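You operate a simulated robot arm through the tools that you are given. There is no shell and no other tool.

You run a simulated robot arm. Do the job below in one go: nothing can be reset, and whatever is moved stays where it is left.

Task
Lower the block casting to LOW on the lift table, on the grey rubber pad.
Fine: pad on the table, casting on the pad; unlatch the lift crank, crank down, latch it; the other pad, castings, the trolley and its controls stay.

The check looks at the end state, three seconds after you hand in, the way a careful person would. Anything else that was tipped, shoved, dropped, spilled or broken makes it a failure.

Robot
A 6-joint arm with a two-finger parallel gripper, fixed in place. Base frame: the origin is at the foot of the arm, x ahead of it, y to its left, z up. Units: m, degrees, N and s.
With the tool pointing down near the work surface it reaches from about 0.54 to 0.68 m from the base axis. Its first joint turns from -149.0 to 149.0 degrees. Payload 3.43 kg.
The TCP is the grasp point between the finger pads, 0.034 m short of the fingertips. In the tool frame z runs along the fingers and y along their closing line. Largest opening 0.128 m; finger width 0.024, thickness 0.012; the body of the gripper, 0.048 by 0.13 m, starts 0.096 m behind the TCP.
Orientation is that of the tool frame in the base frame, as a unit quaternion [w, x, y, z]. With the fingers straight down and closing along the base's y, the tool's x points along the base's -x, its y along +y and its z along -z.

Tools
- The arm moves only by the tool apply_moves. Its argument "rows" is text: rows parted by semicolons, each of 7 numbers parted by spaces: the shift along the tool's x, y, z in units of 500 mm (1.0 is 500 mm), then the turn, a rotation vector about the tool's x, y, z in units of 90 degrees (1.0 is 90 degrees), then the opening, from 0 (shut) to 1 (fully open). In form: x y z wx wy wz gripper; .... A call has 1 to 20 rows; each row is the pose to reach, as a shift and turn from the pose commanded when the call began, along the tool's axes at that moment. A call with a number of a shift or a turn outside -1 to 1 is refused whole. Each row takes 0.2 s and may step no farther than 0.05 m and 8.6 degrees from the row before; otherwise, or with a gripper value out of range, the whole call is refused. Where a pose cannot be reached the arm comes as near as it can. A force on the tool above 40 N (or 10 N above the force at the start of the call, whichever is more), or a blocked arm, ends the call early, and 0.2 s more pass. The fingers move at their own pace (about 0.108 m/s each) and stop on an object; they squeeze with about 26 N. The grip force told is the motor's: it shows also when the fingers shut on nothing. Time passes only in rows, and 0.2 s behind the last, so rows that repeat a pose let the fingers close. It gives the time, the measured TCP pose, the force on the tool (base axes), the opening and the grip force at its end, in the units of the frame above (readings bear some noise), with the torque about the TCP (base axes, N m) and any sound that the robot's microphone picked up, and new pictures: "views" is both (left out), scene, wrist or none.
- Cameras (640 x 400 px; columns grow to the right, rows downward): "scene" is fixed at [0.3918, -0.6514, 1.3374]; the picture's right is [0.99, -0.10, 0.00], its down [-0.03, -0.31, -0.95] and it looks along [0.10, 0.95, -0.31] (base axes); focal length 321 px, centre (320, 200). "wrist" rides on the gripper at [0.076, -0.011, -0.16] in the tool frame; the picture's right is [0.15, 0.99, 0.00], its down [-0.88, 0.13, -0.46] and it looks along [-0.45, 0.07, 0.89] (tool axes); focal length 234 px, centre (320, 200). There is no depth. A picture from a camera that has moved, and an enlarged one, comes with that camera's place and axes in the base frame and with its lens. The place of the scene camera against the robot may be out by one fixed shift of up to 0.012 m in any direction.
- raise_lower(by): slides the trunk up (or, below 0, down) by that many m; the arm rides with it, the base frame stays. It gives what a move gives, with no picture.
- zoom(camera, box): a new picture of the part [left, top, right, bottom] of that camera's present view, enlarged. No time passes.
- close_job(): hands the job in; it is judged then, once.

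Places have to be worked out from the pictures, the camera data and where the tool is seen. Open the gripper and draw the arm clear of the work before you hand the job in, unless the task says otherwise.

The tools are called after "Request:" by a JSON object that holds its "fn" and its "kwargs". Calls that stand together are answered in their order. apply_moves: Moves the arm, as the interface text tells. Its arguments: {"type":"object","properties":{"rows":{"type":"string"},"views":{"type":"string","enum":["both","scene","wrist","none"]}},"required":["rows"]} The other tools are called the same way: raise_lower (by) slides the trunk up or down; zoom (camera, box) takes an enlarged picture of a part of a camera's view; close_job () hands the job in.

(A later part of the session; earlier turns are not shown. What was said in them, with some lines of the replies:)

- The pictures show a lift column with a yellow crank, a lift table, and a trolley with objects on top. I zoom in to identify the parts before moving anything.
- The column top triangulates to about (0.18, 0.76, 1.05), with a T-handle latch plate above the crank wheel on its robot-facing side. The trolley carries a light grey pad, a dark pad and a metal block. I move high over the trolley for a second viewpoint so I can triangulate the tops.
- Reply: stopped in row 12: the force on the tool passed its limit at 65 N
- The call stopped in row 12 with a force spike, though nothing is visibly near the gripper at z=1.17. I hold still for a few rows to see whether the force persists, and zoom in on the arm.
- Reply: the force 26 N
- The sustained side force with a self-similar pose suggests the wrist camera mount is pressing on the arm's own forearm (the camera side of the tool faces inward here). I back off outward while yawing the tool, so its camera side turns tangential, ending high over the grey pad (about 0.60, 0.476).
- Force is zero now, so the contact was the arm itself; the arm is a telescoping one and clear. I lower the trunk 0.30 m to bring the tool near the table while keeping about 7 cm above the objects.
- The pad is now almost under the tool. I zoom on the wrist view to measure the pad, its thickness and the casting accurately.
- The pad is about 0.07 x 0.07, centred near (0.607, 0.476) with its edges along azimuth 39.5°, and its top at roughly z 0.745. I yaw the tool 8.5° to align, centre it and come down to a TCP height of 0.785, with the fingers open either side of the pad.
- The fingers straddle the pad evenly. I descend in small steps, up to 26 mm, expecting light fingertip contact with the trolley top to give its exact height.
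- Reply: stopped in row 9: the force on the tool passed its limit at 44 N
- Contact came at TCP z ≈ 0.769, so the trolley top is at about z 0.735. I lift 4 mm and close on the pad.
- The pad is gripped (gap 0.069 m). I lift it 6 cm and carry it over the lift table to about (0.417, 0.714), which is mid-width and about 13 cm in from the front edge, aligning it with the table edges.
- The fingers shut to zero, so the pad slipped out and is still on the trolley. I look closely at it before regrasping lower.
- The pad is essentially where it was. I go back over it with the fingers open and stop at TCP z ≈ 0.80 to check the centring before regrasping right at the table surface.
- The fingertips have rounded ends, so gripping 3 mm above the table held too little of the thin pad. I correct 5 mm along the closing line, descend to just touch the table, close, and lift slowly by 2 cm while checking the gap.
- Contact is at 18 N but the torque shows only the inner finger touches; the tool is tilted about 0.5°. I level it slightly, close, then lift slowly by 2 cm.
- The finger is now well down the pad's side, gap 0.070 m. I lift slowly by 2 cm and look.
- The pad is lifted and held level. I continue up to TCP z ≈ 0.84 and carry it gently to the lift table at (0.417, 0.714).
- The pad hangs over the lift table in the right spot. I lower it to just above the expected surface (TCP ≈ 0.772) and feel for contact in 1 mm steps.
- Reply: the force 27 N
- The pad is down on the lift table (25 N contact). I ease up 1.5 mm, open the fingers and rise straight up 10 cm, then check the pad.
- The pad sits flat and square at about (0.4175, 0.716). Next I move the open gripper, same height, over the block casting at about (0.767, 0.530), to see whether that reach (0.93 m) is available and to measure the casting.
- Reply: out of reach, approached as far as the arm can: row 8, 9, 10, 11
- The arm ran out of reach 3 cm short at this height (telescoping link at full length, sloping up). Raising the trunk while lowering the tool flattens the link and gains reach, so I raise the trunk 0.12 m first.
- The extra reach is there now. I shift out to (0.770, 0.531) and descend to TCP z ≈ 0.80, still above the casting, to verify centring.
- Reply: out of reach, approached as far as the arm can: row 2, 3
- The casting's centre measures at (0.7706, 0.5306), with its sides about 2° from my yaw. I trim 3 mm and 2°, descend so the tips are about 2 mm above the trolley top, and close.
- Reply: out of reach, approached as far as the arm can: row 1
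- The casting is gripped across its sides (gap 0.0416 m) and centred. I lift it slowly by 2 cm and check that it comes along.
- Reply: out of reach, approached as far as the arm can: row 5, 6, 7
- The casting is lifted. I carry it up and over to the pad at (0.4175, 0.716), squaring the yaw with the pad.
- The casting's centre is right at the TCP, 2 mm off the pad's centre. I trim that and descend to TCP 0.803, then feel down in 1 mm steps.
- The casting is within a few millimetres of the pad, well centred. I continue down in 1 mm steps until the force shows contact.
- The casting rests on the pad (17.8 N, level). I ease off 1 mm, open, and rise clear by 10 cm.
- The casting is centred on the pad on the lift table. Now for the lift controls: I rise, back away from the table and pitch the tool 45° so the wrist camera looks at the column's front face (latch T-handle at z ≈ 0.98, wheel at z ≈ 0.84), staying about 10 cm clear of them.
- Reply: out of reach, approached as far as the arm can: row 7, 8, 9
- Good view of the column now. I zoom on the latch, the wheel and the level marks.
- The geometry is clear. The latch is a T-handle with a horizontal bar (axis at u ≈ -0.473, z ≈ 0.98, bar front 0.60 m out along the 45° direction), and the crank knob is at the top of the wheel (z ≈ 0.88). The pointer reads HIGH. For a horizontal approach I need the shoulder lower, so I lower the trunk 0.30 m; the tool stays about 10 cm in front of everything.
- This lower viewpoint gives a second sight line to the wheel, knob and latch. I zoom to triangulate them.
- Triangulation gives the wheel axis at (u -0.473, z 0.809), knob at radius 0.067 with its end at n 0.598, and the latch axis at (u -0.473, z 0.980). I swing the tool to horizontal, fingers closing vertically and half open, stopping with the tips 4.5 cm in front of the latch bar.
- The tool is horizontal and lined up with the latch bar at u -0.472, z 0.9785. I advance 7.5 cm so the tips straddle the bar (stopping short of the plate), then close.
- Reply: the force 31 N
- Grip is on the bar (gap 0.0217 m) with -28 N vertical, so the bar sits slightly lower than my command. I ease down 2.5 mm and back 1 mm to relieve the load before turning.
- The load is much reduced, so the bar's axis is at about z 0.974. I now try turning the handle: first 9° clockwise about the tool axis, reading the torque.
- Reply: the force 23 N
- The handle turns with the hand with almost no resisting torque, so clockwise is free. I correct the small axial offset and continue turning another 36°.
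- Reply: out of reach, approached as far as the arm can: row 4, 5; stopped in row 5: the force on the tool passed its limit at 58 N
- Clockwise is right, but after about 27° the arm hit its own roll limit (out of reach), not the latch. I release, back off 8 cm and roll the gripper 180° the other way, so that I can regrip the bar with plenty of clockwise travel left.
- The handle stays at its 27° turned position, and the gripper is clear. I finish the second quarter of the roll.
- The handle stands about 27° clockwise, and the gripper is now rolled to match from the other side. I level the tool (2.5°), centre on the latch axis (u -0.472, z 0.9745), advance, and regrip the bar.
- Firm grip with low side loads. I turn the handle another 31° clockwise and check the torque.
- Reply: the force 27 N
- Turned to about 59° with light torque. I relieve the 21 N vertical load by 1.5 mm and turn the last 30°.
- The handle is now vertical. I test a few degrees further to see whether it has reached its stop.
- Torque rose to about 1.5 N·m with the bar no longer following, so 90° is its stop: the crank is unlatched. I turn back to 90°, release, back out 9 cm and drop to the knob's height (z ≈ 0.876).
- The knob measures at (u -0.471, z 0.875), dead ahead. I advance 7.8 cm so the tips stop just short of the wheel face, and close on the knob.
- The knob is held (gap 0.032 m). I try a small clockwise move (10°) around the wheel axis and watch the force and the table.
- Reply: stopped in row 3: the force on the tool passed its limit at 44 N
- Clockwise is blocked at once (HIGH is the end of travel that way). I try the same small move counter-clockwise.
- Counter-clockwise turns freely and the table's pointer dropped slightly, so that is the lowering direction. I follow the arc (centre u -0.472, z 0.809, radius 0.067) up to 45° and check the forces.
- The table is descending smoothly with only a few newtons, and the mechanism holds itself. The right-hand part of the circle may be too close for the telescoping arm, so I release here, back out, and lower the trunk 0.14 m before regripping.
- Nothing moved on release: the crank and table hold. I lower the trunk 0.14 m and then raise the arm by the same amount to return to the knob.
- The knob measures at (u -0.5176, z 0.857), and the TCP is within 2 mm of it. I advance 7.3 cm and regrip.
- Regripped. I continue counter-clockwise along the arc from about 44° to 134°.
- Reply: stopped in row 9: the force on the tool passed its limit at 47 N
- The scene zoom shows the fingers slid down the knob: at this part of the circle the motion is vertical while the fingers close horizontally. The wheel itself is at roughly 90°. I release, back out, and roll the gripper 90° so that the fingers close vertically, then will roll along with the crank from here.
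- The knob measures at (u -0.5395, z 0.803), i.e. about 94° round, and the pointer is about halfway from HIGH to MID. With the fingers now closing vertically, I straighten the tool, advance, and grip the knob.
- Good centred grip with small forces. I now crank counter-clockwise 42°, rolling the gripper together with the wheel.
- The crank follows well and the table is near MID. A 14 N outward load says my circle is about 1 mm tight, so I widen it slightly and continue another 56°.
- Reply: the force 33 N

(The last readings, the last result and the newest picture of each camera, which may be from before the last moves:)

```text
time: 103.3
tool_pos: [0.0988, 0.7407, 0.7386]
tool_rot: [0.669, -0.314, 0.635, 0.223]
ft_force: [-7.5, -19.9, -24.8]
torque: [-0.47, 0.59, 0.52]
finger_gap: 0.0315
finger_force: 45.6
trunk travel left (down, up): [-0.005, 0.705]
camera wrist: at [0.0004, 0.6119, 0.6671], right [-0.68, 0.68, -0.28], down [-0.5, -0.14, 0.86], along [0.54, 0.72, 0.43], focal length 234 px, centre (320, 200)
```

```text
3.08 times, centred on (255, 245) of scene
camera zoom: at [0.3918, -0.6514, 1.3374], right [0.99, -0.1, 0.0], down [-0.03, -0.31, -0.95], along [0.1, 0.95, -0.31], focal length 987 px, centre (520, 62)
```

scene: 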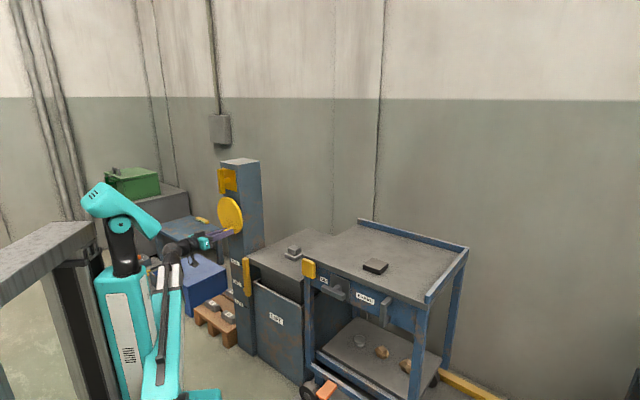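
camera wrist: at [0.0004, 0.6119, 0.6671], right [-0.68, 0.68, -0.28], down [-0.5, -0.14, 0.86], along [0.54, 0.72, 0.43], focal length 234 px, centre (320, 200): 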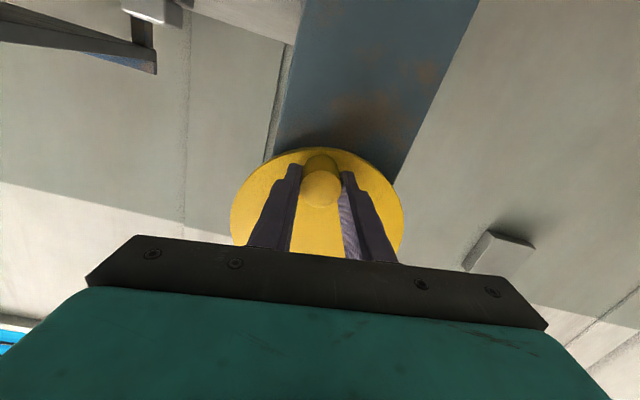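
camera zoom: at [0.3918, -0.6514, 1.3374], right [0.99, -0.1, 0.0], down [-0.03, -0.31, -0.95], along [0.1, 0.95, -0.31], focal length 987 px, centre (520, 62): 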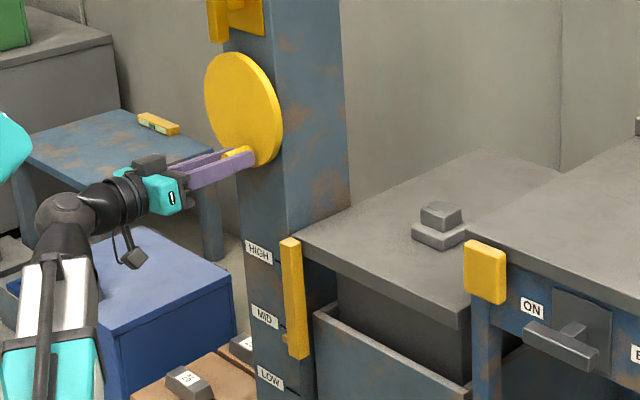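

MID passed at about 180° of wheel, so LOW should be one full turn, with the knob back at the top. The radius refits to 0.069 m, so I correct 2 mm outward and 1 mm back, and crank on another 42°.

Request:
{"fn": "apply_moves", "kwargs": {"rows": "0.0016 -0.0176 -0.002 0 0 -0.0778 0; -0.0032 -0.0339 -0.002 0 0 -0.1556 0; -0.01 -0.0495 -0.002 0 0 -0.2333 0; -0.0186 -0.0642 -0.002 0 0 -0.3111 0; -0.0289 -0.0777 -0.002 0 0 -0.3889 0; -0.0408 -0.0898 -0.002 0 0 -0.4667 0; -0.0408 -0.0898 -0.002 0 0 -0.4667 0", "views": "scene"}}

Request:
{"fn": "zoom", "kwargs": {"camera": "scene", "box": [200, 180, 310, 310]}}

```text
time: 105.0
tool_pos: [0.1272, 0.7113, 0.7681]
tool_rot: [0.707, -0.522, 0.477, -0.03]
ft_force: [13.6, 30.4, 11.0]
torque: [0.77, -0.53, -0.07]
finger_gap: 0.0317
finger_force: 45.1
trunk travel left (down, up): [-0.005, 0.705]
```

scene: 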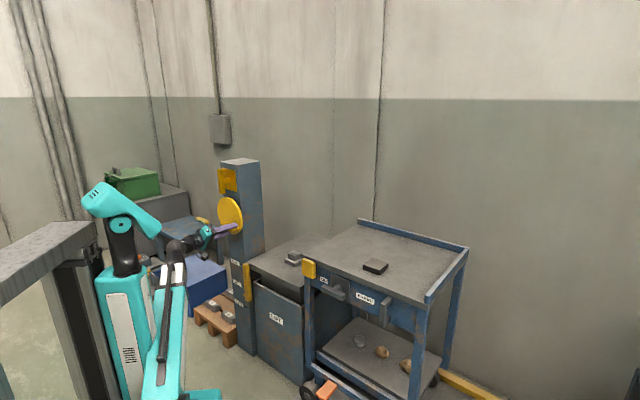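

```text
3.08 times, centred on (255, 245) of scene
camera zoom: at [0.3918, -0.6514, 1.3374], right [0.99, -0.1, 0.0], down [-0.03, -0.31, -0.95], along [0.1, 0.95, -0.31], focal length 987 px, centre (520, 62)
```

zoom: 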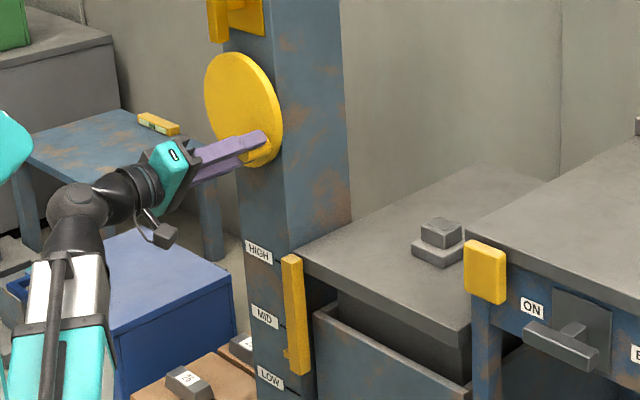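

Now at 236°, radial load is inward 16 N and 31 N along the axis from my pull-back, so I trim both by about 1 mm and continue another 42°.

Request:
{"fn": "apply_moves", "kwargs": {"rows": "-0.0057 -0.0166 0.0012 0 0 -0.0778 0; -0.0106 -0.0327 0.0012 0 0 -0.1556 0; -0.0174 -0.0482 0.0012 0 0 -0.2333 0; -0.0261 -0.0626 0.0012 0 0 -0.3111 0; -0.0364 -0.0759 0.0012 0 0 -0.3889 0; -0.0483 -0.0878 0.0012 0 0 -0.4667 0; -0.0483 -0.0878 0.0012 0 0 -0.4667 0", "views": "scene"}}

Request:
{"fn": "zoom", "kwargs": {"camera": "scene", "box": [200, 180, 310, 310]}}

```text
time: 106.5
tool_pos: [0.1344, 0.7049, 0.8178]
tool_rot: [-0.649, 0.658, -0.26, 0.28]
ft_force: [-5.7, -6.3, -5.0]
torque: [0.14, -0.37, -0.34]
finger_gap: 0.0313
finger_force: 45.5
trunk travel left (down, up): [-0.005, 0.705]
```

scene: 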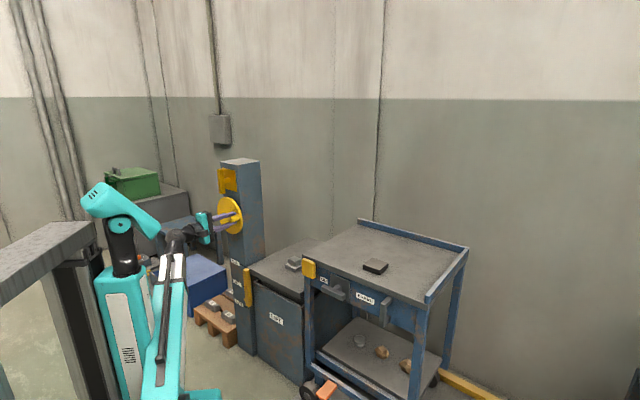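

```text
3.08 times, centred on (255, 245) of scene
camera zoom: at [0.3918, -0.6514, 1.3374], right [0.99, -0.1, 0.0], down [-0.03, -0.31, -0.95], along [0.1, 0.95, -0.31], focal length 987 px, centre (520, 62)
```

zoom: 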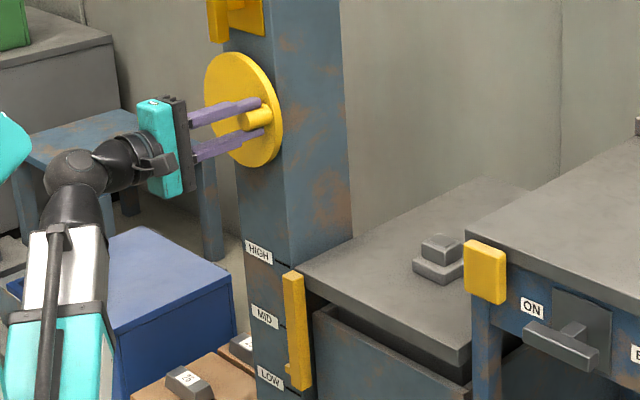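

Loads are small and the pointer is approaching LOW, with the wheel at about 280°. I crank another 42°.

Request:
{"fn": "apply_moves", "kwargs": {"rows": "-0.0027 -0.0156 -0.0004 0 0 -0.0778 0; -0.008 -0.0314 -0.0004 0 0 -0.1556 0; -0.0152 -0.0466 -0.0004 0 0 -0.2333 0; -0.0241 -0.0607 -0.0004 0 0 -0.3111 0; -0.0347 -0.0736 -0.0004 0 0 -0.3889 0; -0.0468 -0.0851 -0.0004 0 0 -0.4667 0; -0.0468 -0.0851 -0.0004 0 0 -0.4667 0", "views": "scene"}}

Request:
{"fn": "zoom", "kwargs": {"camera": "scene", "box": [200, 180, 310, 310]}}

Request:
{"fn": "zoom", "kwargs": {"camera": "scene", "box": [225, 255, 275, 315]}}

```text
time: 108.2
tool_pos: [0.1168, 0.7221, 0.8581]
tool_rot: [-0.504, 0.708, -0.005, 0.496]
ft_force: [-11.2, -5.8, -3.5]
torque: [-0.72, 0.98, -0.15]
finger_gap: 0.0312
finger_force: 45.1
trunk travel left (down, up): [-0.005, 0.705]
```

scene: 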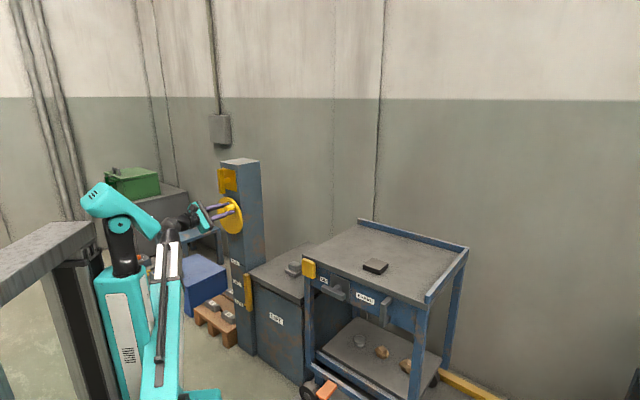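

```text
3.08 times, centred on (255, 245) of scene
camera zoom: at [0.3918, -0.6514, 1.3374], right [0.99, -0.1, 0.0], down [-0.03, -0.31, -0.95], along [0.1, 0.95, -0.31], focal length 987 px, centre (520, 62)
```

zoom: 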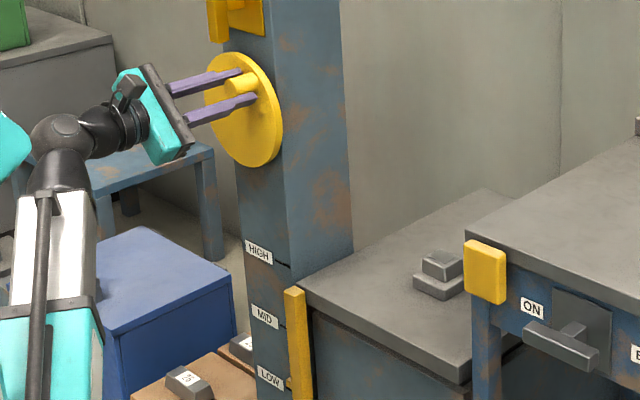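

```text
6.67 times, centred on (250, 285) of scene
camera zoom: at [0.3918, -0.6514, 1.3374], right [0.99, -0.1, 0.0], down [-0.03, -0.31, -0.95], along [0.1, 0.95, -0.31], focal length 2139 px, centre (787, -367)
```

zoom: 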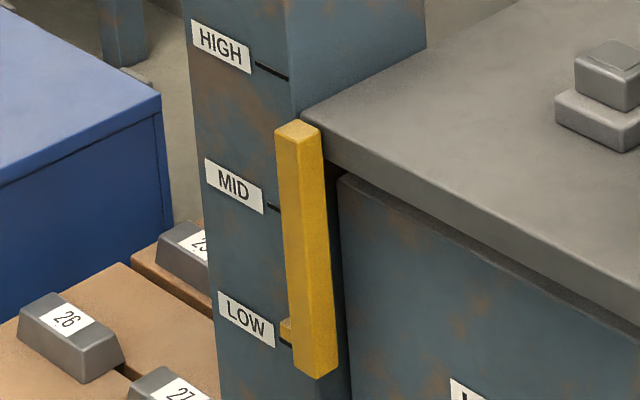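

The pointer tab is just above the LOW line with the wheel at about 321°; my scale estimate puts LOW at one full turn. I crank another 33° and look again.

Request:
{"fn": "apply_moves", "kwargs": {"rows": "-0.0032 -0.0162 -0.0006 0 0 -0.0778 0; -0.008 -0.0319 -0.0006 0 0 -0.1556 0; -0.0147 -0.0469 -0.0006 0 0 -0.2333 0; -0.0231 -0.061 -0.0006 0 0 -0.3111 0; -0.0301 -0.0703 -0.0006 0 0 -0.3667 0; -0.0301 -0.0703 -0.0006 0 0 -0.3667 0", "views": "scene"}}

Request:
{"fn": "zoom", "kwargs": {"camera": "scene", "box": [200, 180, 310, 310]}}

Request:
{"fn": "zoom", "kwargs": {"camera": "scene", "box": [225, 255, 275, 315]}}

```text
time: 109.5
tool_pos: [0.0922, 0.7469, 0.8729]
tool_rot: [-0.342, 0.68, 0.195, 0.618]
ft_force: [2.4, -1.4, -7.4]
torque: [0.42, -0.62, 0.17]
finger_gap: 0.0314
finger_force: 45.0
trunk travel left (down, up): [-0.005, 0.705]
```

scene: 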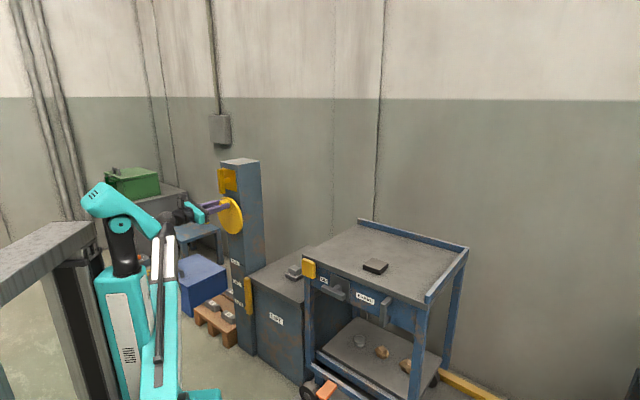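

```text
3.08 times, centred on (255, 245) of scene
camera zoom: at [0.3918, -0.6514, 1.3374], right [0.99, -0.1, 0.0], down [-0.03, -0.31, -0.95], along [0.1, 0.95, -0.31], focal length 987 px, centre (520, 62)
```

zoom: 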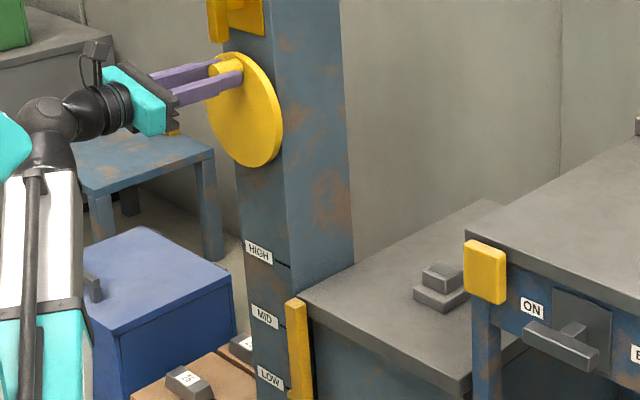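

```text
6.67 times, centred on (250, 285) of scene
camera zoom: at [0.3918, -0.6514, 1.3374], right [0.99, -0.1, 0.0], down [-0.03, -0.31, -0.95], along [0.1, 0.95, -0.31], focal length 2139 px, centre (787, -367)
```

zoom: 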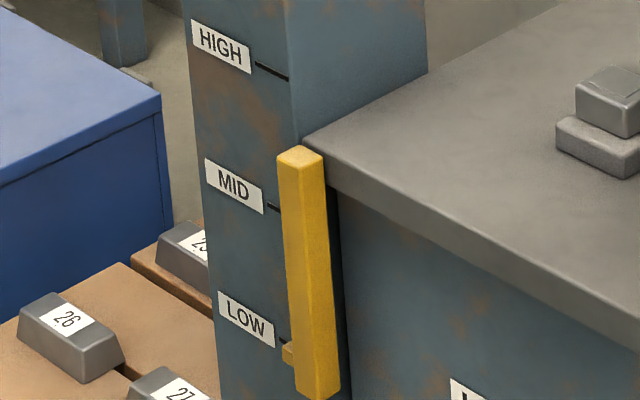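

By comparing tab-to-label offsets, the pointer now looks to be at LOW within a few millimetres (wheel ~354°). HIGH was at a hard stop, so LOW is probably one too; I creep up to 9° further and watch for a stop.

Request:
{"fn": "apply_moves", "kwargs": {"rows": "-0.0016 -0.0067 0 0 0 -0.0333 0; -0.0029 -0.0136 0 0 0 -0.0667 0; -0.0038 -0.017 0 0 0 -0.0833 0; -0.0046 -0.0204 0 0 0 -0.1 0; -0.0046 -0.0204 0 0 0 -0.1 0", "views": "scene"}}

Request:
{"fn": "zoom", "kwargs": {"camera": "scene", "box": [225, 255, 275, 315]}}

```text
time: 110.8
tool_pos: [0.0864, 0.7521, 0.8728]
tool_rot: [-0.292, 0.665, 0.244, 0.643]
ft_force: [12.2, -23.5, -11.8]
torque: [1.12, -0.45, 0.6]
finger_gap: 0.0315
finger_force: 44.9
trunk travel left (down, up): [-0.005, 0.705]
```

scene: 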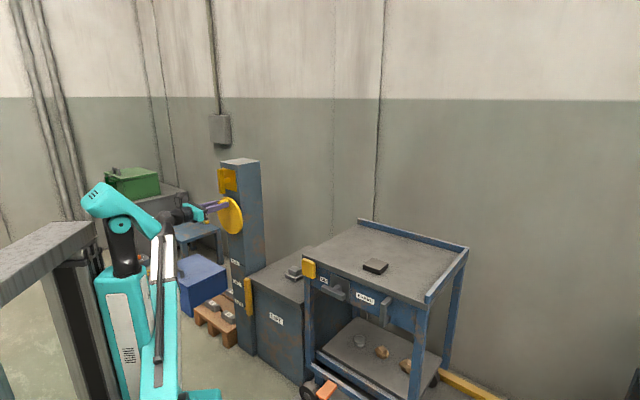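

```text
6.67 times, centred on (250, 285) of scene
camera zoom: at [0.3918, -0.6514, 1.3374], right [0.99, -0.1, 0.0], down [-0.03, -0.31, -0.95], along [0.1, 0.95, -0.31], focal length 2139 px, centre (787, -367)
```

zoom: 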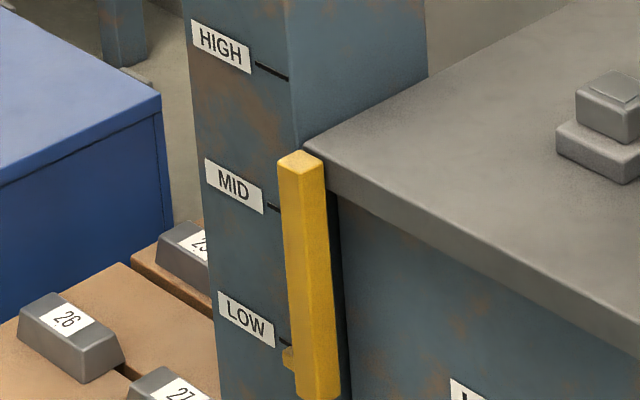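

The knob is back at the top (360°) and resists with 25 N: the LOW stop is reached, matching the pointer. I relax the push, release, back out, and start rolling the gripper back while checking the pointer.

Request:
{"fn": "apply_moves", "kwargs": {"rows": "0 0.003 0 0 0 0 0; 0 0.005 0 0 0 0 0; 0 0.005 0 0 0 0 0.5; 0 0.005 0 0 0 0 0.5; 0 0.005 -0.04 0 0 0 0.5; 0 0.005 -0.09 0 0 0 0.5; 0 0.005 -0.15 0 0 0 0.5; 0 0.005 -0.15 0 0 0.09 0.5; 0 0.005 -0.15 0 0 0.18 0.5; 0 0.005 -0.15 0 0 0.27 0.5; 0 0.005 -0.15 0 0 0.36 0.5; 0 0.005 -0.15 0 0 0.45 0.5; 0 0.005 -0.15 0 0 0.54 0.5; 0 0.005 -0.15 0 0 0.63 0.5; 0 0.005 -0.15 0 0 0.72 0.5; 0 0.005 -0.15 0 0 0.81 0.5; 0 0.005 -0.15 0 0 0.9 0.5; 0 0.005 -0.15 0 0 0.99 0.5; 0 0.005 -0.15 0 0 0.99 0.5", "views": "both"}}

Request:
{"fn": "zoom", "kwargs": {"camera": "scene", "box": [200, 150, 320, 310]}}

```text
time: 114.8
tool_pos: [0.0329, 0.7, 0.8731]
tool_rot: [0.661, -0.646, 0.289, -0.251]
ft_force: [0.1, -0.1, 1.0]
torque: [-0.02, -0.01, 0.0]
finger_gap: 0.0639
finger_force: 0.1
trunk travel left (down, up): [-0.005, 0.705]
camera wrist: at [-0.0257, 0.5315, 0.8807], right [0.06, -0.06, -1.0], down [-0.95, 0.3, -0.08], along [0.31, 0.95, -0.04], focal length 234 px, centre (320, 200)
```

scene: 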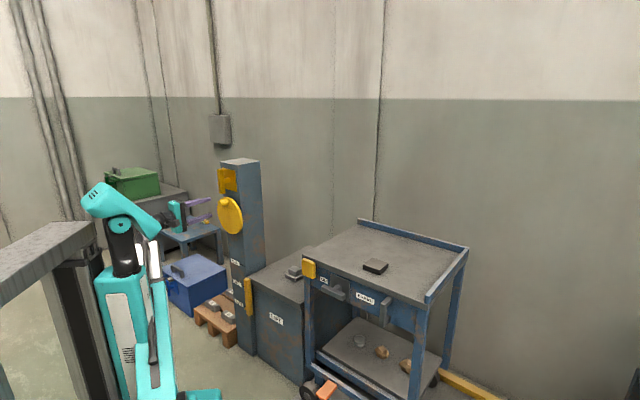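
wrist: 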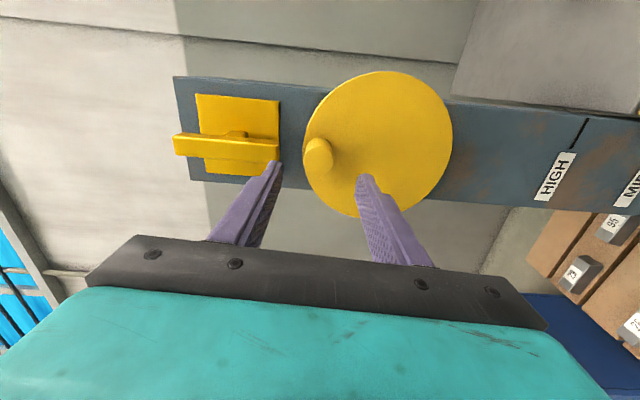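

```text
2.50 times, centred on (260, 230) of scene
camera zoom: at [0.3918, -0.6514, 1.3374], right [0.99, -0.1, 0.0], down [-0.03, -0.31, -0.95], along [0.1, 0.95, -0.31], focal length 802 px, centre (470, 125)
```

zoom: 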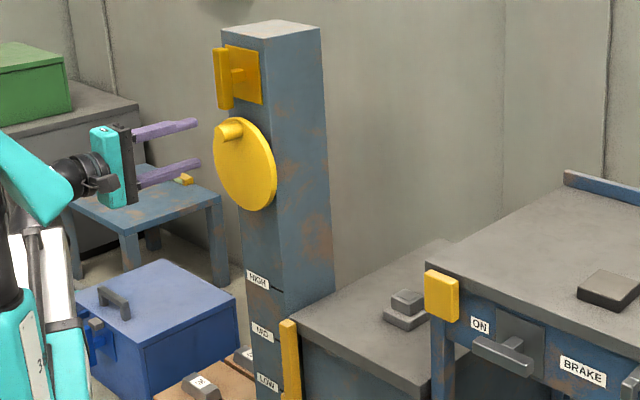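

The table is at LOW with pad and casting in place, and the crank holds. I finish rolling the gripper to fingers-horizontal and rise to the latch handle's height.

Request:
{"fn": "apply_moves", "kwargs": {"rows": "0 0 0 0 0 0.09 0.5; 0 0 0 0 0 0.18 0.5; 0 0 0 0 0 0.27 0.5; 0 0 0 0 0 0.36 0.5; 0 0 0 0 0 0.45 0.5; 0 0 0 0 0 0.54 0.5; 0 0 0 0 0 0.63 0.5; 0 0 0 0 0 0.72 0.5; 0 0 0 0 0 0.81 0.5; 0 0 0 0 0 0.9 0.5; 0 0 0 0 0 0.97 0.5; -0.003 -0.05 0 0 0 0.97 0.5; -0.006 -0.1 0 0 0 0.97 0.5; -0.009 -0.15 0 0 0 0.97 0.5; -0.0118 -0.2038 0 0 0 0.97 0.5; -0.0118 -0.2038 0 0 0 0.97 0.5", "views": "both"}}

Request:
{"fn": "zoom", "kwargs": {"camera": "wrist", "box": [200, 40, 440, 240]}}

Request:
{"fn": "zoom", "kwargs": {"camera": "scene", "box": [180, 140, 280, 230]}}

```text
time: 118.2
tool_pos: [0.0331, 0.6997, 0.9758]
tool_rot: [0.651, -0.268, 0.655, 0.275]
ft_force: [0.4, 0.2, -0.7]
torque: [-0.01, 0.03, 0.01]
finger_gap: 0.0641
finger_force: 0.0
trunk travel left (down, up): [-0.005, 0.705]
camera wrist: at [-0.0732, 0.5782, 0.9], right [-0.7, 0.7, -0.14], down [-0.41, -0.24, 0.88], along [0.58, 0.67, 0.45], focal length 234 px, centre (320, 200)
```

scene: 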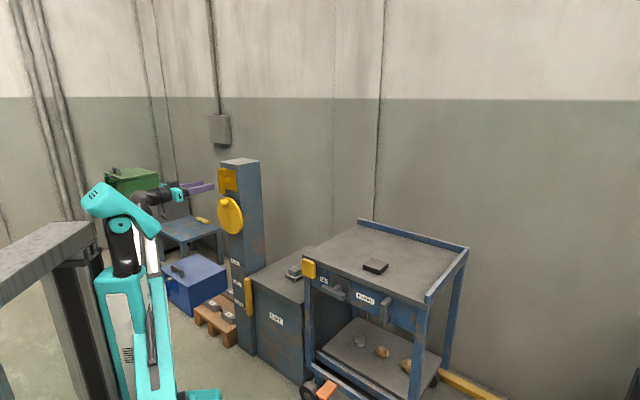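
wrist: 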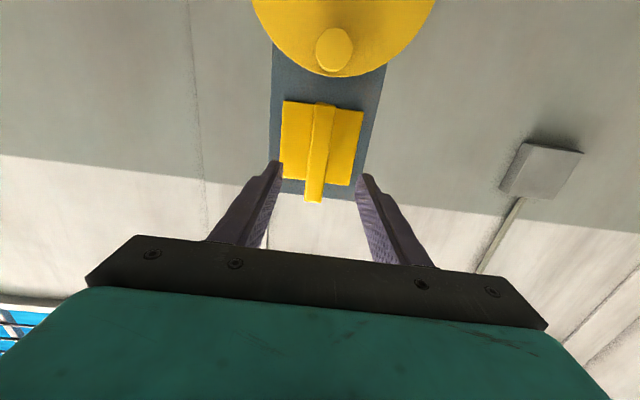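

```text
2.00 times, centred on (320, 140) of wrist
camera zoom: at [-0.0732, 0.5782, 0.9], right [-0.7, 0.7, -0.14], down [-0.41, -0.24, 0.88], along [0.58, 0.67, 0.45], focal length 468 px, centre (320, 320)
```

zoom: 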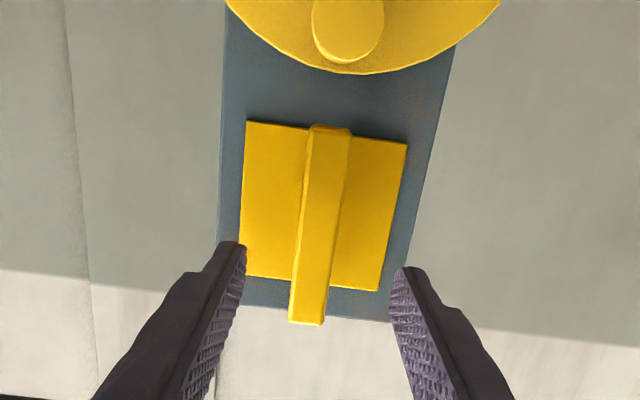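

```text
4.44 times, centred on (230, 185) of scene
camera zoom: at [0.3918, -0.6514, 1.3374], right [0.99, -0.1, 0.0], down [-0.03, -0.31, -0.95], along [0.1, 0.95, -0.31], focal length 1426 px, centre (720, 267)
```

zoom: 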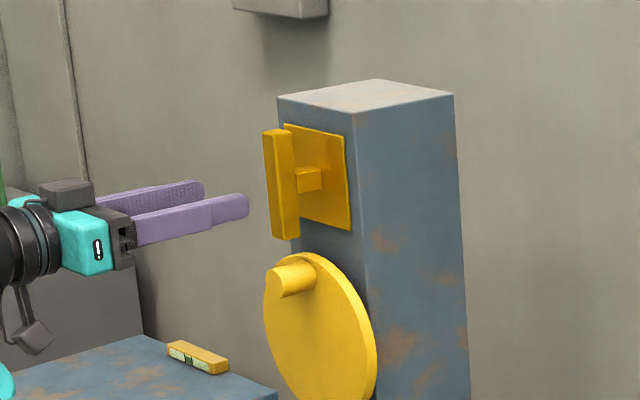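

Aligned with the vertical handle bar. I advance 8.8 cm and grip it.

Request:
{"fn": "apply_moves", "kwargs": {"rows": "0 0 0.04 0 0 0 0.5; 0 0 0.08 0 0 0 0.5; 0 0 0.12 0 0 0 0.5; 0 0 0.15 0 0 0 0.5; 0 0 0.168 0 0 0 0.5; 0 0 0.1756 0 0 0 0.5; 0 0 0.1756 0 0 0 0.5; 0 0 0.1756 0 0 0 0; 0 0 0.1756 0 0 0 0; 0 0 0.1756 0 0 0 0", "views": "wrist"}}

```text
time: 120.3
tool_pos: [0.0958, 0.7607, 0.9749]
tool_rot: [0.652, -0.267, 0.655, 0.273]
ft_force: [6.7, -9.0, -3.3]
torque: [-0.4, -0.53, 0.17]
finger_gap: 0.022
finger_force: 44.7
trunk travel left (down, up): [-0.005, 0.705]
camera wrist: at [-0.0097, 0.6399, 0.8995], right [-0.7, 0.7, -0.14], down [-0.41, -0.23, 0.88], along [0.59, 0.67, 0.45], focal length 234 px, centre (320, 200)
```

wrist: 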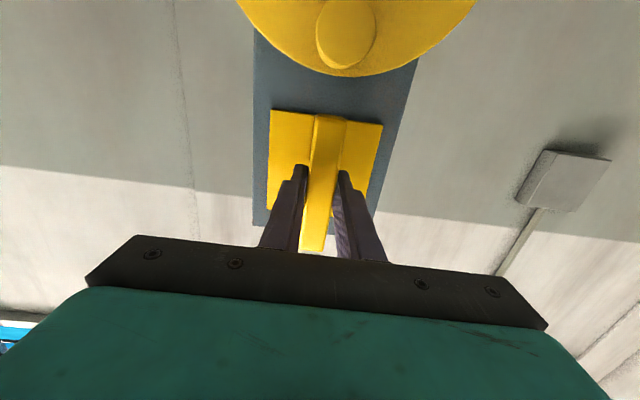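

Gripped. I turn the handle back counter-clockwise 41° and check the loads.

Request:
{"fn": "apply_moves", "kwargs": {"rows": "0 -0.001 0 0 0 -0.04 0; 0 -0.001 0 0 0 -0.1 0; 0 -0.001 0 0 0 -0.16 0; 0 -0.001 0 0 0 -0.22 0; 0 -0.001 0 0 0 -0.28 0; 0 -0.001 0 0 0 -0.34 0; 0 -0.001 0 0 0 -0.4 0; 0 -0.001 0 0 0 -0.46 0; 0 -0.001 0 0 0 -0.46 0", "views": "wrist"}}

```text
time: 122.3
tool_pos: [0.0957, 0.7612, 0.9742]
tool_rot: [0.706, -0.482, 0.518, 0.026]
ft_force: [6.2, -0.1, -4.6]
torque: [-0.5, 0.5, -1.42]
finger_gap: 0.0221
finger_force: 45.3
trunk travel left (down, up): [-0.005, 0.705]
camera wrist: at [0.0241, 0.6062, 0.9255], right [-0.46, 0.46, -0.76], down [-0.8, 0.16, 0.58], along [0.38, 0.87, 0.3], focal length 234 px, centre (320, 200)
```

wrist: 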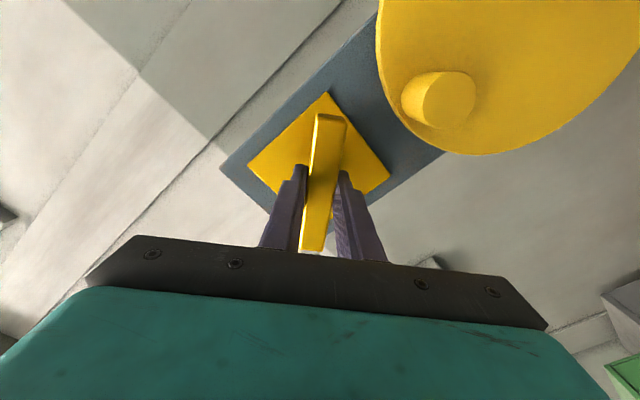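

Loads are low and the bar follows. I turn the remaining 49° to horizontal.

Request:
{"fn": "apply_moves", "kwargs": {"rows": "0 0 0 0 0 -0.06 0; 0 0 0 0 0 -0.13 0; 0 0 0 0 0 -0.2 0; 0 0 0 0 0 -0.27 0; 0 0 0 0 0 -0.34 0; 0 0 0 0 0 -0.41 0; 0 0 0 0 0 -0.48 0; 0 0 0 0 0 -0.53 0; 0 0 0 0 0 -0.547 0; 0 0 0 0 0 -0.547 0", "views": "both"}}

Request:
{"fn": "zoom", "kwargs": {"camera": "scene", "box": [180, 140, 280, 230]}}

```text
time: 124.5
tool_pos: [0.0956, 0.7617, 0.9756]
tool_rot: [-0.653, 0.654, -0.27, 0.27]
ft_force: [8.4, -4.0, -11.2]
torque: [0.63, -0.35, 0.2]
finger_gap: 0.0218
finger_force: 45.2
trunk travel left (down, up): [-0.005, 0.705]
camera wrist: at [0.0367, 0.5939, 0.9868], right [0.1, -0.11, -0.99], down [-0.95, 0.3, -0.13], along [0.31, 0.95, -0.07], focal length 234 px, centre (320, 200)
```

scene: 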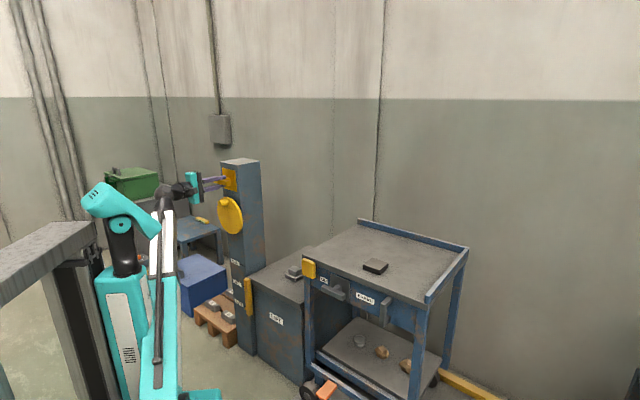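
wrist: 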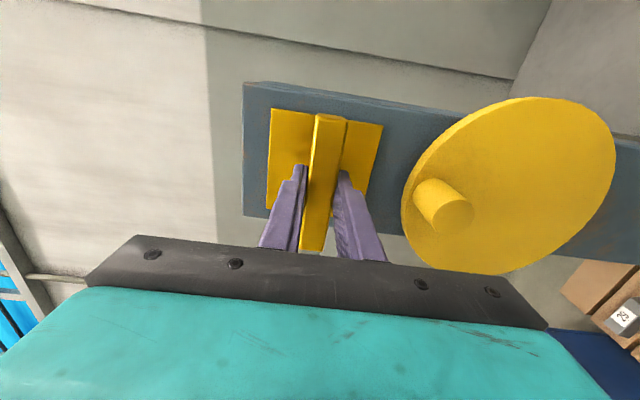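

```text
4.44 times, centred on (230, 185) of scene
camera zoom: at [0.3918, -0.6514, 1.3374], right [0.99, -0.1, 0.0], down [-0.03, -0.31, -0.95], along [0.1, 0.95, -0.31], focal length 1426 px, centre (720, 267)
```

zoom: 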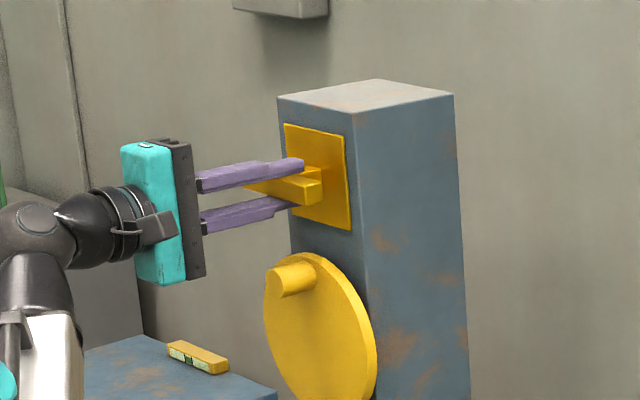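

The bar is horizontal again. I press 4° further to be sure it is home on its stop, then return.

Request:
{"fn": "apply_moves", "kwargs": {"rows": "0 0 0 0 0 -0.025 0; 0 0 0 0 0 -0.05 0; 0 0 0 0 0 -0.05 0", "views": "none"}}

```text
time: 125.3
tool_pos: [0.096, 0.7614, 0.9746]
tool_rot: [-0.642, 0.664, -0.244, 0.296]
ft_force: [6.2, 4.2, -6.5]
torque: [1.2, 0.74, -0.41]
finger_gap: 0.0233
finger_force: 44.9
trunk travel left (down, up): [-0.005, 0.705]
```

Torque rose to 1.4 N·m without the bar following: the latch is home. I turn back, release, and retract 9 cm.

Request:
{"fn": "apply_moves", "kwargs": {"rows": "0 0 0 0 0 0.025 0; 0 0 0 0 0 0.045 0; 0 0 0 0 0 0.045 0.5; 0 0 0 0 0 0.045 0.5; 0 0 -0.04 0 0 0.045 0.5; 0 0 -0.1 0 0 0.045 0.5; 0 0 -0.16 0 0 0.045 0.5; 0 0 -0.19 0 0 0.045 0.5; 0 0 -0.19 0 0 0.045 0.5", "views": "both"}}

Request:
{"fn": "zoom", "kwargs": {"camera": "scene", "box": [200, 150, 320, 310]}}

Request:
{"fn": "zoom", "kwargs": {"camera": "scene", "box": [225, 255, 275, 315]}}

Request:
{"fn": "zoom", "kwargs": {"camera": "scene", "box": [270, 240, 330, 300]}}

```text
time: 127.3
tool_pos: [0.0271, 0.6941, 0.975]
tool_rot: [-0.652, 0.655, -0.267, 0.273]
ft_force: [0.3, -0.5, 0.9]
torque: [-0.03, 0.02, 0.02]
finger_gap: 0.064
finger_force: 0.1
trunk travel left (down, up): [-0.005, 0.705]
camera wrist: at [-0.0322, 0.5263, 0.9866], right [0.11, -0.11, -0.99], down [-0.94, 0.3, -0.14], along [0.31, 0.95, -0.07], focal length 234 px, centre (320, 200)
```

scene: 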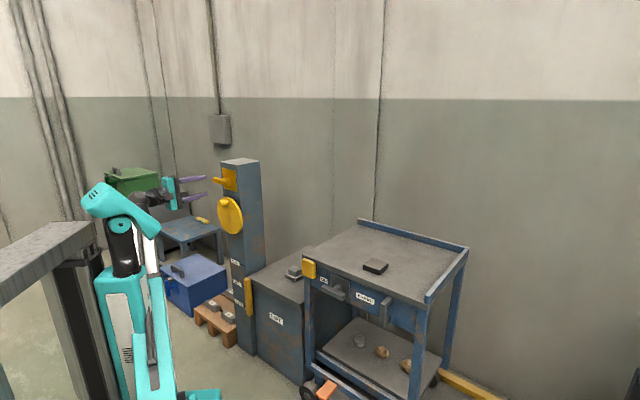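
wrist: 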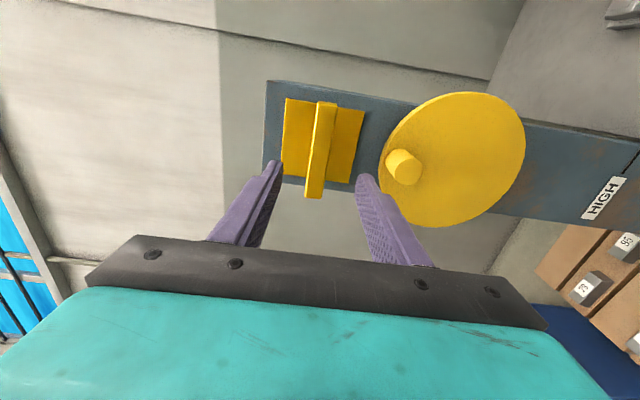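

```text
2.50 times, centred on (260, 230) of scene
camera zoom: at [0.3918, -0.6514, 1.3374], right [0.99, -0.1, 0.0], down [-0.03, -0.31, -0.95], along [0.1, 0.95, -0.31], focal length 802 px, centre (470, 125)
```

zoom: 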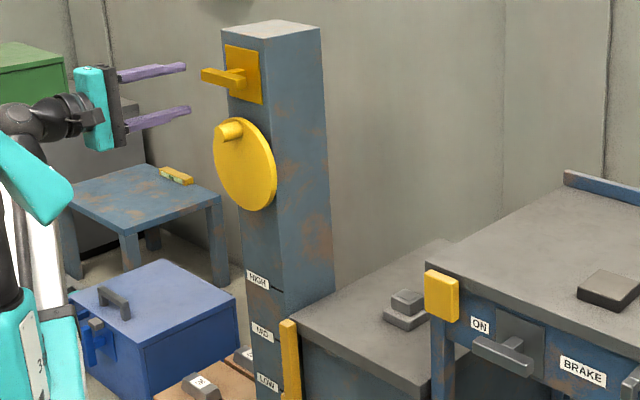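

```text
6.67 times, centred on (250, 285) of scene
camera zoom: at [0.3918, -0.6514, 1.3374], right [0.99, -0.1, 0.0], down [-0.03, -0.31, -0.95], along [0.1, 0.95, -0.31], focal length 2139 px, centre (787, -367)
```

zoom: 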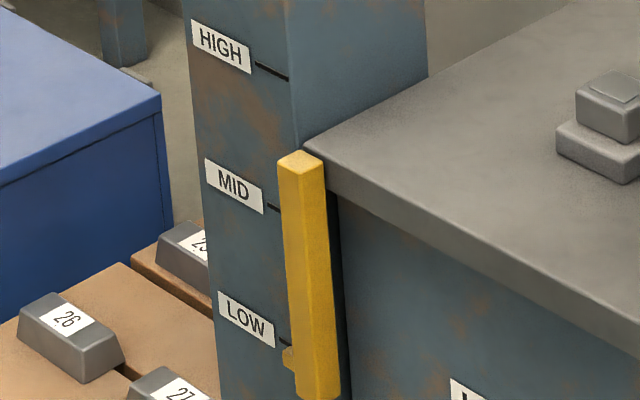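

```text
6.67 times, centred on (300, 270) of scene
camera zoom: at [0.3918, -0.6514, 1.3374], right [0.99, -0.1, 0.0], down [-0.03, -0.31, -0.95], along [0.1, 0.95, -0.31], focal length 2139 px, centre (453, -267)
```

zoom: 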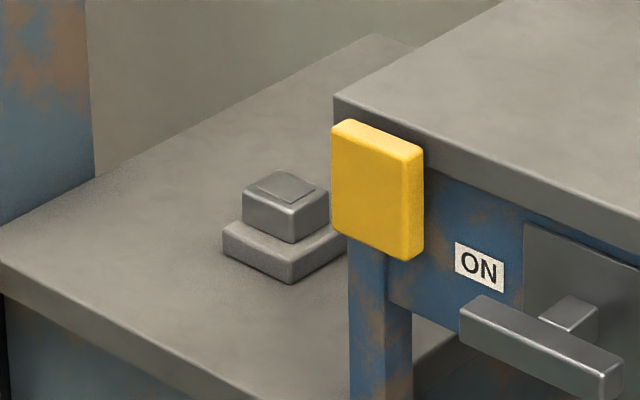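

Everything reads as it should: latch horizontal, knob at top, pointer tab at LOW, casting on its pad. I back the arm farther off and roll it to get a closer confirming look at the LOW mark.

Request:
{"fn": "apply_moves", "kwargs": {"rows": "0 0 -0.06 0 0 0 0.5; 0 0 -0.13 0 0 0 0.5; 0 0 -0.2 0 0 0 0.5; 0 0 -0.2 0 0 0.09 0.5; 0 0 -0.2 0 0 0.18 0.5; 0 0 -0.2 0 0 0.27 0.5; 0 0 -0.2 0 0 0.36 0.5; 0 0 -0.2 0 0 0.45 0.5; 0 0 -0.2 0 0 0.54 0.5; 0 0 -0.2 0 0 0.63 0.5; 0 0 -0.2 0 0 0.72 0.5; 0 0 -0.2 0 0 0.81 0.5; 0 0 -0.2 0 0 0.9 0.5; 0 0 -0.2 0 0 0.98 0.5; 0 0 -0.2 0 0 0.98 0.5", "views": "none"}}

```text
time: 130.6
tool_pos: [-0.0342, 0.6283, 0.9741]
tool_rot: [0.656, -0.283, 0.651, 0.256]
ft_force: [0.2, 0.1, -0.2]
torque: [0.01, 0.02, 0.01]
finger_gap: 0.0643
finger_force: 0.0
trunk travel left (down, up): [-0.005, 0.705]
```

I finish the roll in place, 12 cm clear of the latch and wheel.

Request:
{"fn": "apply_moves", "kwargs": {"rows": "0 0 0 0 0 0.09 0.5; 0 0 0 0 0 0.18 0.5; 0 0 0 0 0 0.27 0.5; 0 0 0 0 0 0.36 0.5; 0 0 0 0 0 0.45 0.5; 0 0 0 0 0 0.54 0.5; 0 0 0 0 0 0.63 0.5; 0 0 0 0 0 0.72 0.5; 0 0 0 0 0 0.81 0.5; 0 0 0 0 0 0.9 0.5; 0 0 0 0 0 0.96 0.5; 0 0 0 0 0 0.96 0.5", "views": "wrist"}}

```text
time: 133.2
tool_pos: [-0.0341, 0.6274, 0.9729]
tool_rot: [0.303, 0.239, 0.668, 0.636]
ft_force: [-0.6, -0.4, -0.5]
torque: [-0.05, -0.02, 0.01]
finger_gap: 0.064
finger_force: 0.1
trunk travel left (down, up): [-0.005, 0.705]
camera wrist: at [-0.2, 0.567, 0.9554], right [-0.17, 0.18, 0.97], down [0.28, -0.93, 0.22], along [0.94, 0.31, 0.1], focal length 234 px, centre (320, 200)
```

wrist: 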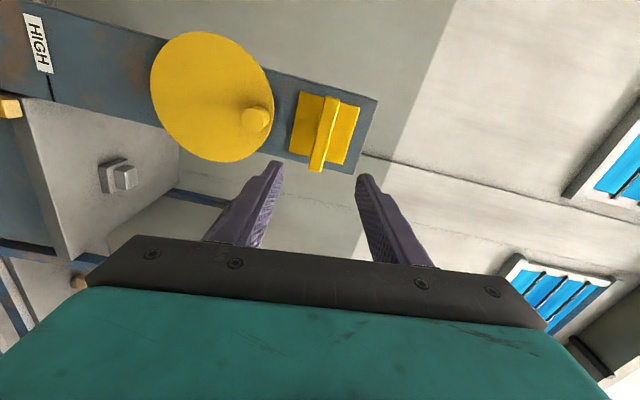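

The latch, wheel and casting all look right from here. I pitch the tool down and lower it, still well in front of the column, to see the LOW mark directly.

Request:
{"fn": "apply_moves", "kwargs": {"rows": "0 -0.06 0 0.07 0 0 0.5; 0 -0.12 0 0.14 0 0 0.5; 0 -0.18 0 0.21 0 0 0.5; 0 -0.24 0 0.28 0 0 0.5; 0 -0.3 0 0.35 0 0 0.5; 0 -0.36 0 0.42 0 0 0.5; 0 -0.42 0 0.49 0 0 0.5; 0 -0.48 0 0.55 0 0 0.5; 0 -0.48 0 0.55 0 0 0.5", "views": "wrist"}}

Request:
{"fn": "zoom", "kwargs": {"camera": "wrist", "box": [220, 60, 420, 220]}}

```text
time: 135.2
tool_pos: [-0.023, 0.604, 0.7373]
tool_rot: [0.177, 0.342, 0.873, 0.301]
ft_force: [0.3, -0.8, 0.0]
torque: [0.01, 0.02, 0.03]
finger_gap: 0.0641
finger_force: 0.0
trunk travel left (down, up): [-0.005, 0.705]
camera wrist: at [-0.1659, 0.5852, 0.8435], right [0.38, 0.68, 0.62], down [0.45, -0.73, 0.52], along [0.81, 0.08, -0.59], focal length 234 px, centre (320, 200)
```

wrist: 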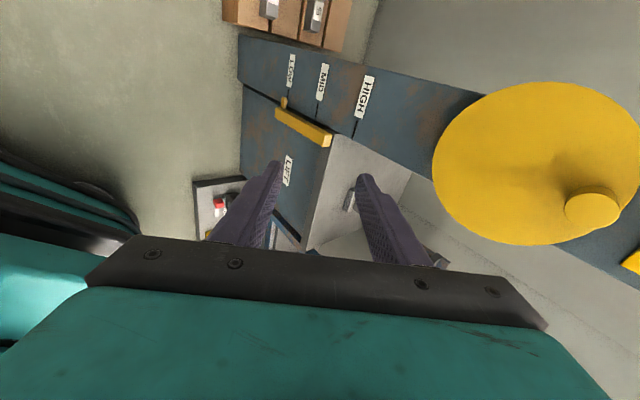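

```text
2.50 times, centred on (320, 140) of wrist
camera zoom: at [-0.1659, 0.5852, 0.8435], right [0.38, 0.68, 0.62], down [0.45, -0.73, 0.52], along [0.81, 0.08, -0.59], focal length 585 px, centre (320, 350)
```

zoom: 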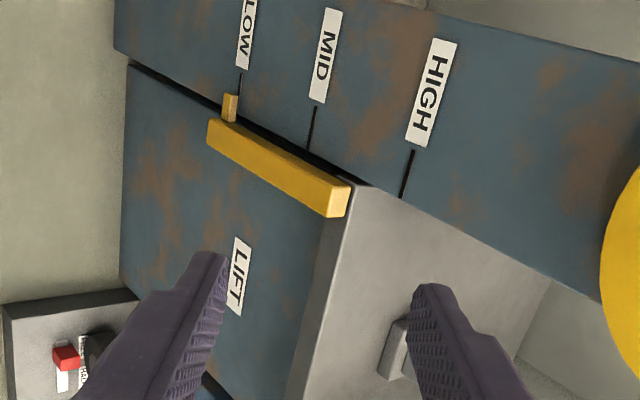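

The pointer tab is right beside the LOW line. One closer zoom to confirm.

Request:
{"fn": "zoom", "kwargs": {"camera": "wrist", "box": [260, 60, 340, 140]}}

Request:
{"fn": "zoom", "kwargs": {"camera": "scene", "box": [300, 190, 480, 400]}}

```text
5.00 times, centred on (300, 100) of wrist
camera zoom: at [-0.1659, 0.5852, 0.8435], right [0.38, 0.68, 0.62], down [0.45, -0.73, 0.52], along [0.81, 0.08, -0.59], focal length 1171 px, centre (420, 700)
```

zoom: 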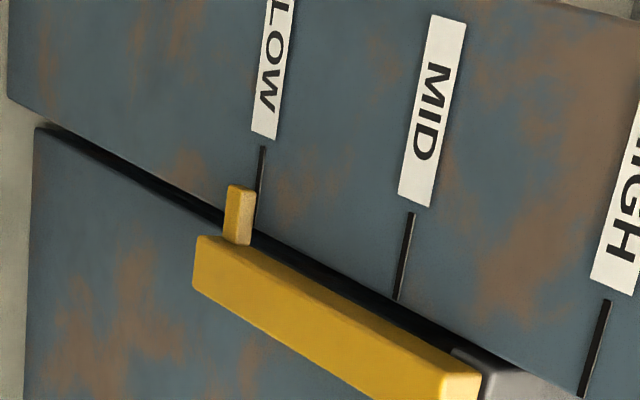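

```text
1.90 times, centred on (390, 295) of scene
camera zoom: at [0.3918, -0.6514, 1.3374], right [0.99, -0.1, 0.0], down [-0.03, -0.31, -0.95], along [0.1, 0.95, -0.31], focal length 611 px, centre (187, 19)
```

zoom: 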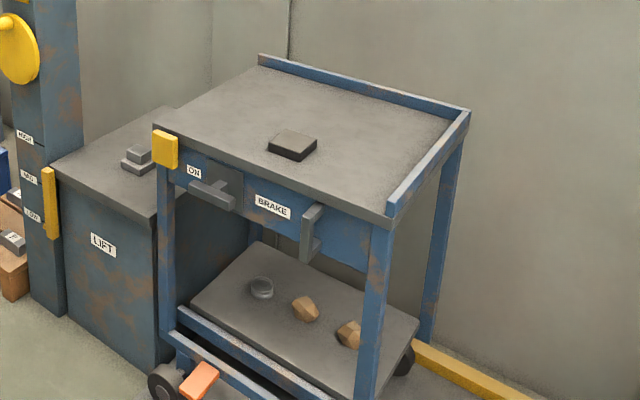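

The tab sits at the LOW line (the small offset is the same viewing parallax it showed at HIGH), and the trolley, its brake handle, the dark pad and the other castings are unchanged. I open the gripper fully and draw the arm a little farther back.

Request:
{"fn": "apply_moves", "kwargs": {"rows": "0 0 -0.02 0 0 0 1; 0 0 -0.06 0 0 0 1; 0 0.03 -0.08 0 0 0 1; 0 0.06 -0.08 0 0 0 1; 0 0.06 -0.08 0 0 0 1; 0 0.06 -0.08 0 0 0 1", "views": "both"}}

Request:
{"fn": "zoom", "kwargs": {"camera": "scene", "box": [160, 140, 340, 320]}}

```text
time: 136.6
tool_pos: [-0.0308, 0.6067, 0.7863]
tool_rot: [0.177, 0.341, 0.873, 0.301]
ft_force: [0.2, -0.5, 0.4]
torque: [0.02, 0.03, -0.02]
finger_gap: 0.1282
finger_force: 0.1
trunk travel left (down, up): [-0.005, 0.705]
camera wrist: at [-0.1724, 0.5876, 0.8924], right [0.38, 0.68, 0.62], down [0.45, -0.73, 0.52], along [0.81, 0.08, -0.58], focal length 234 px, centre (320, 200)
```

scene: 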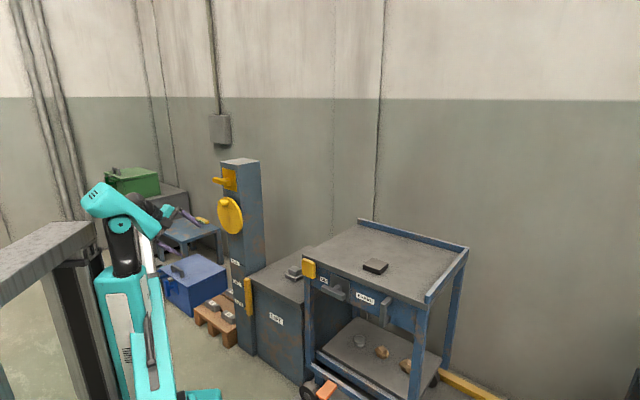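
wrist: 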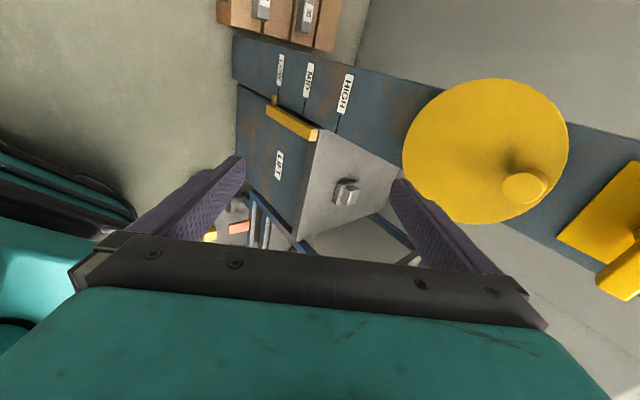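

```text
2.22 times, centred on (250, 230) of scene
camera zoom: at [0.3918, -0.6514, 1.3374], right [0.99, -0.1, 0.0], down [-0.03, -0.31, -0.95], along [0.1, 0.95, -0.31], focal length 713 px, centre (476, 133)
```

zoom: 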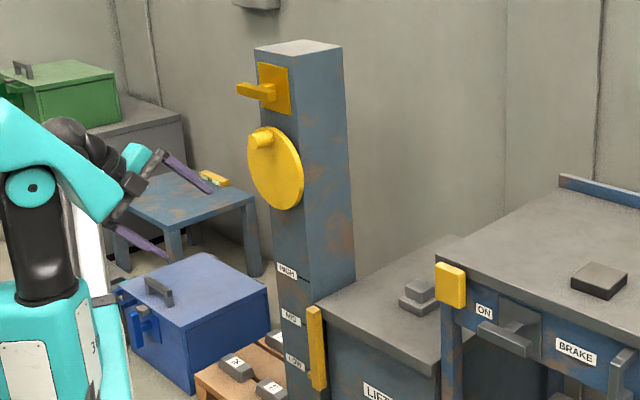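

The table is at LOW, the casting is on the grey pad, and the latch is back in its original horizontal position. The gripper is open and clear, and nothing else was disturbed, so I hand the job in.

Request:
{"fn": "close_job", "kwargs": {}}

```text
The job is handed in.
```

The block casting is on the grey rubber pad on the lift table, the table is down at LOW, and the lift crank is latched again. The job is handed in.

- **Pad and casting:** the pad slipped out of the fingers on the first lift and stayed on the trolley. I gripped it lower, set it on the lift table and centred the casting on it.
- **Crank:** I unlatched the crank and turned it one full turn counter-clockwise to its stop. The pointer is at LOW, to within about 3 mm as far as I can tell from the pictures.
- **Latch:** the handle is back to horizontal, as it was at the start, and resting against its stop.
- **Everything else:** in the final pictures the dark pad, the other castings, the trolley and its brake handle look as they did at the start.

The gripper is open and the arm is drawn back from the column. The only unplanned contact I saw was early on: a side load on the tool high over the trolley. I took it to be the wrist camera touching the arm itself, since nothing else was near.
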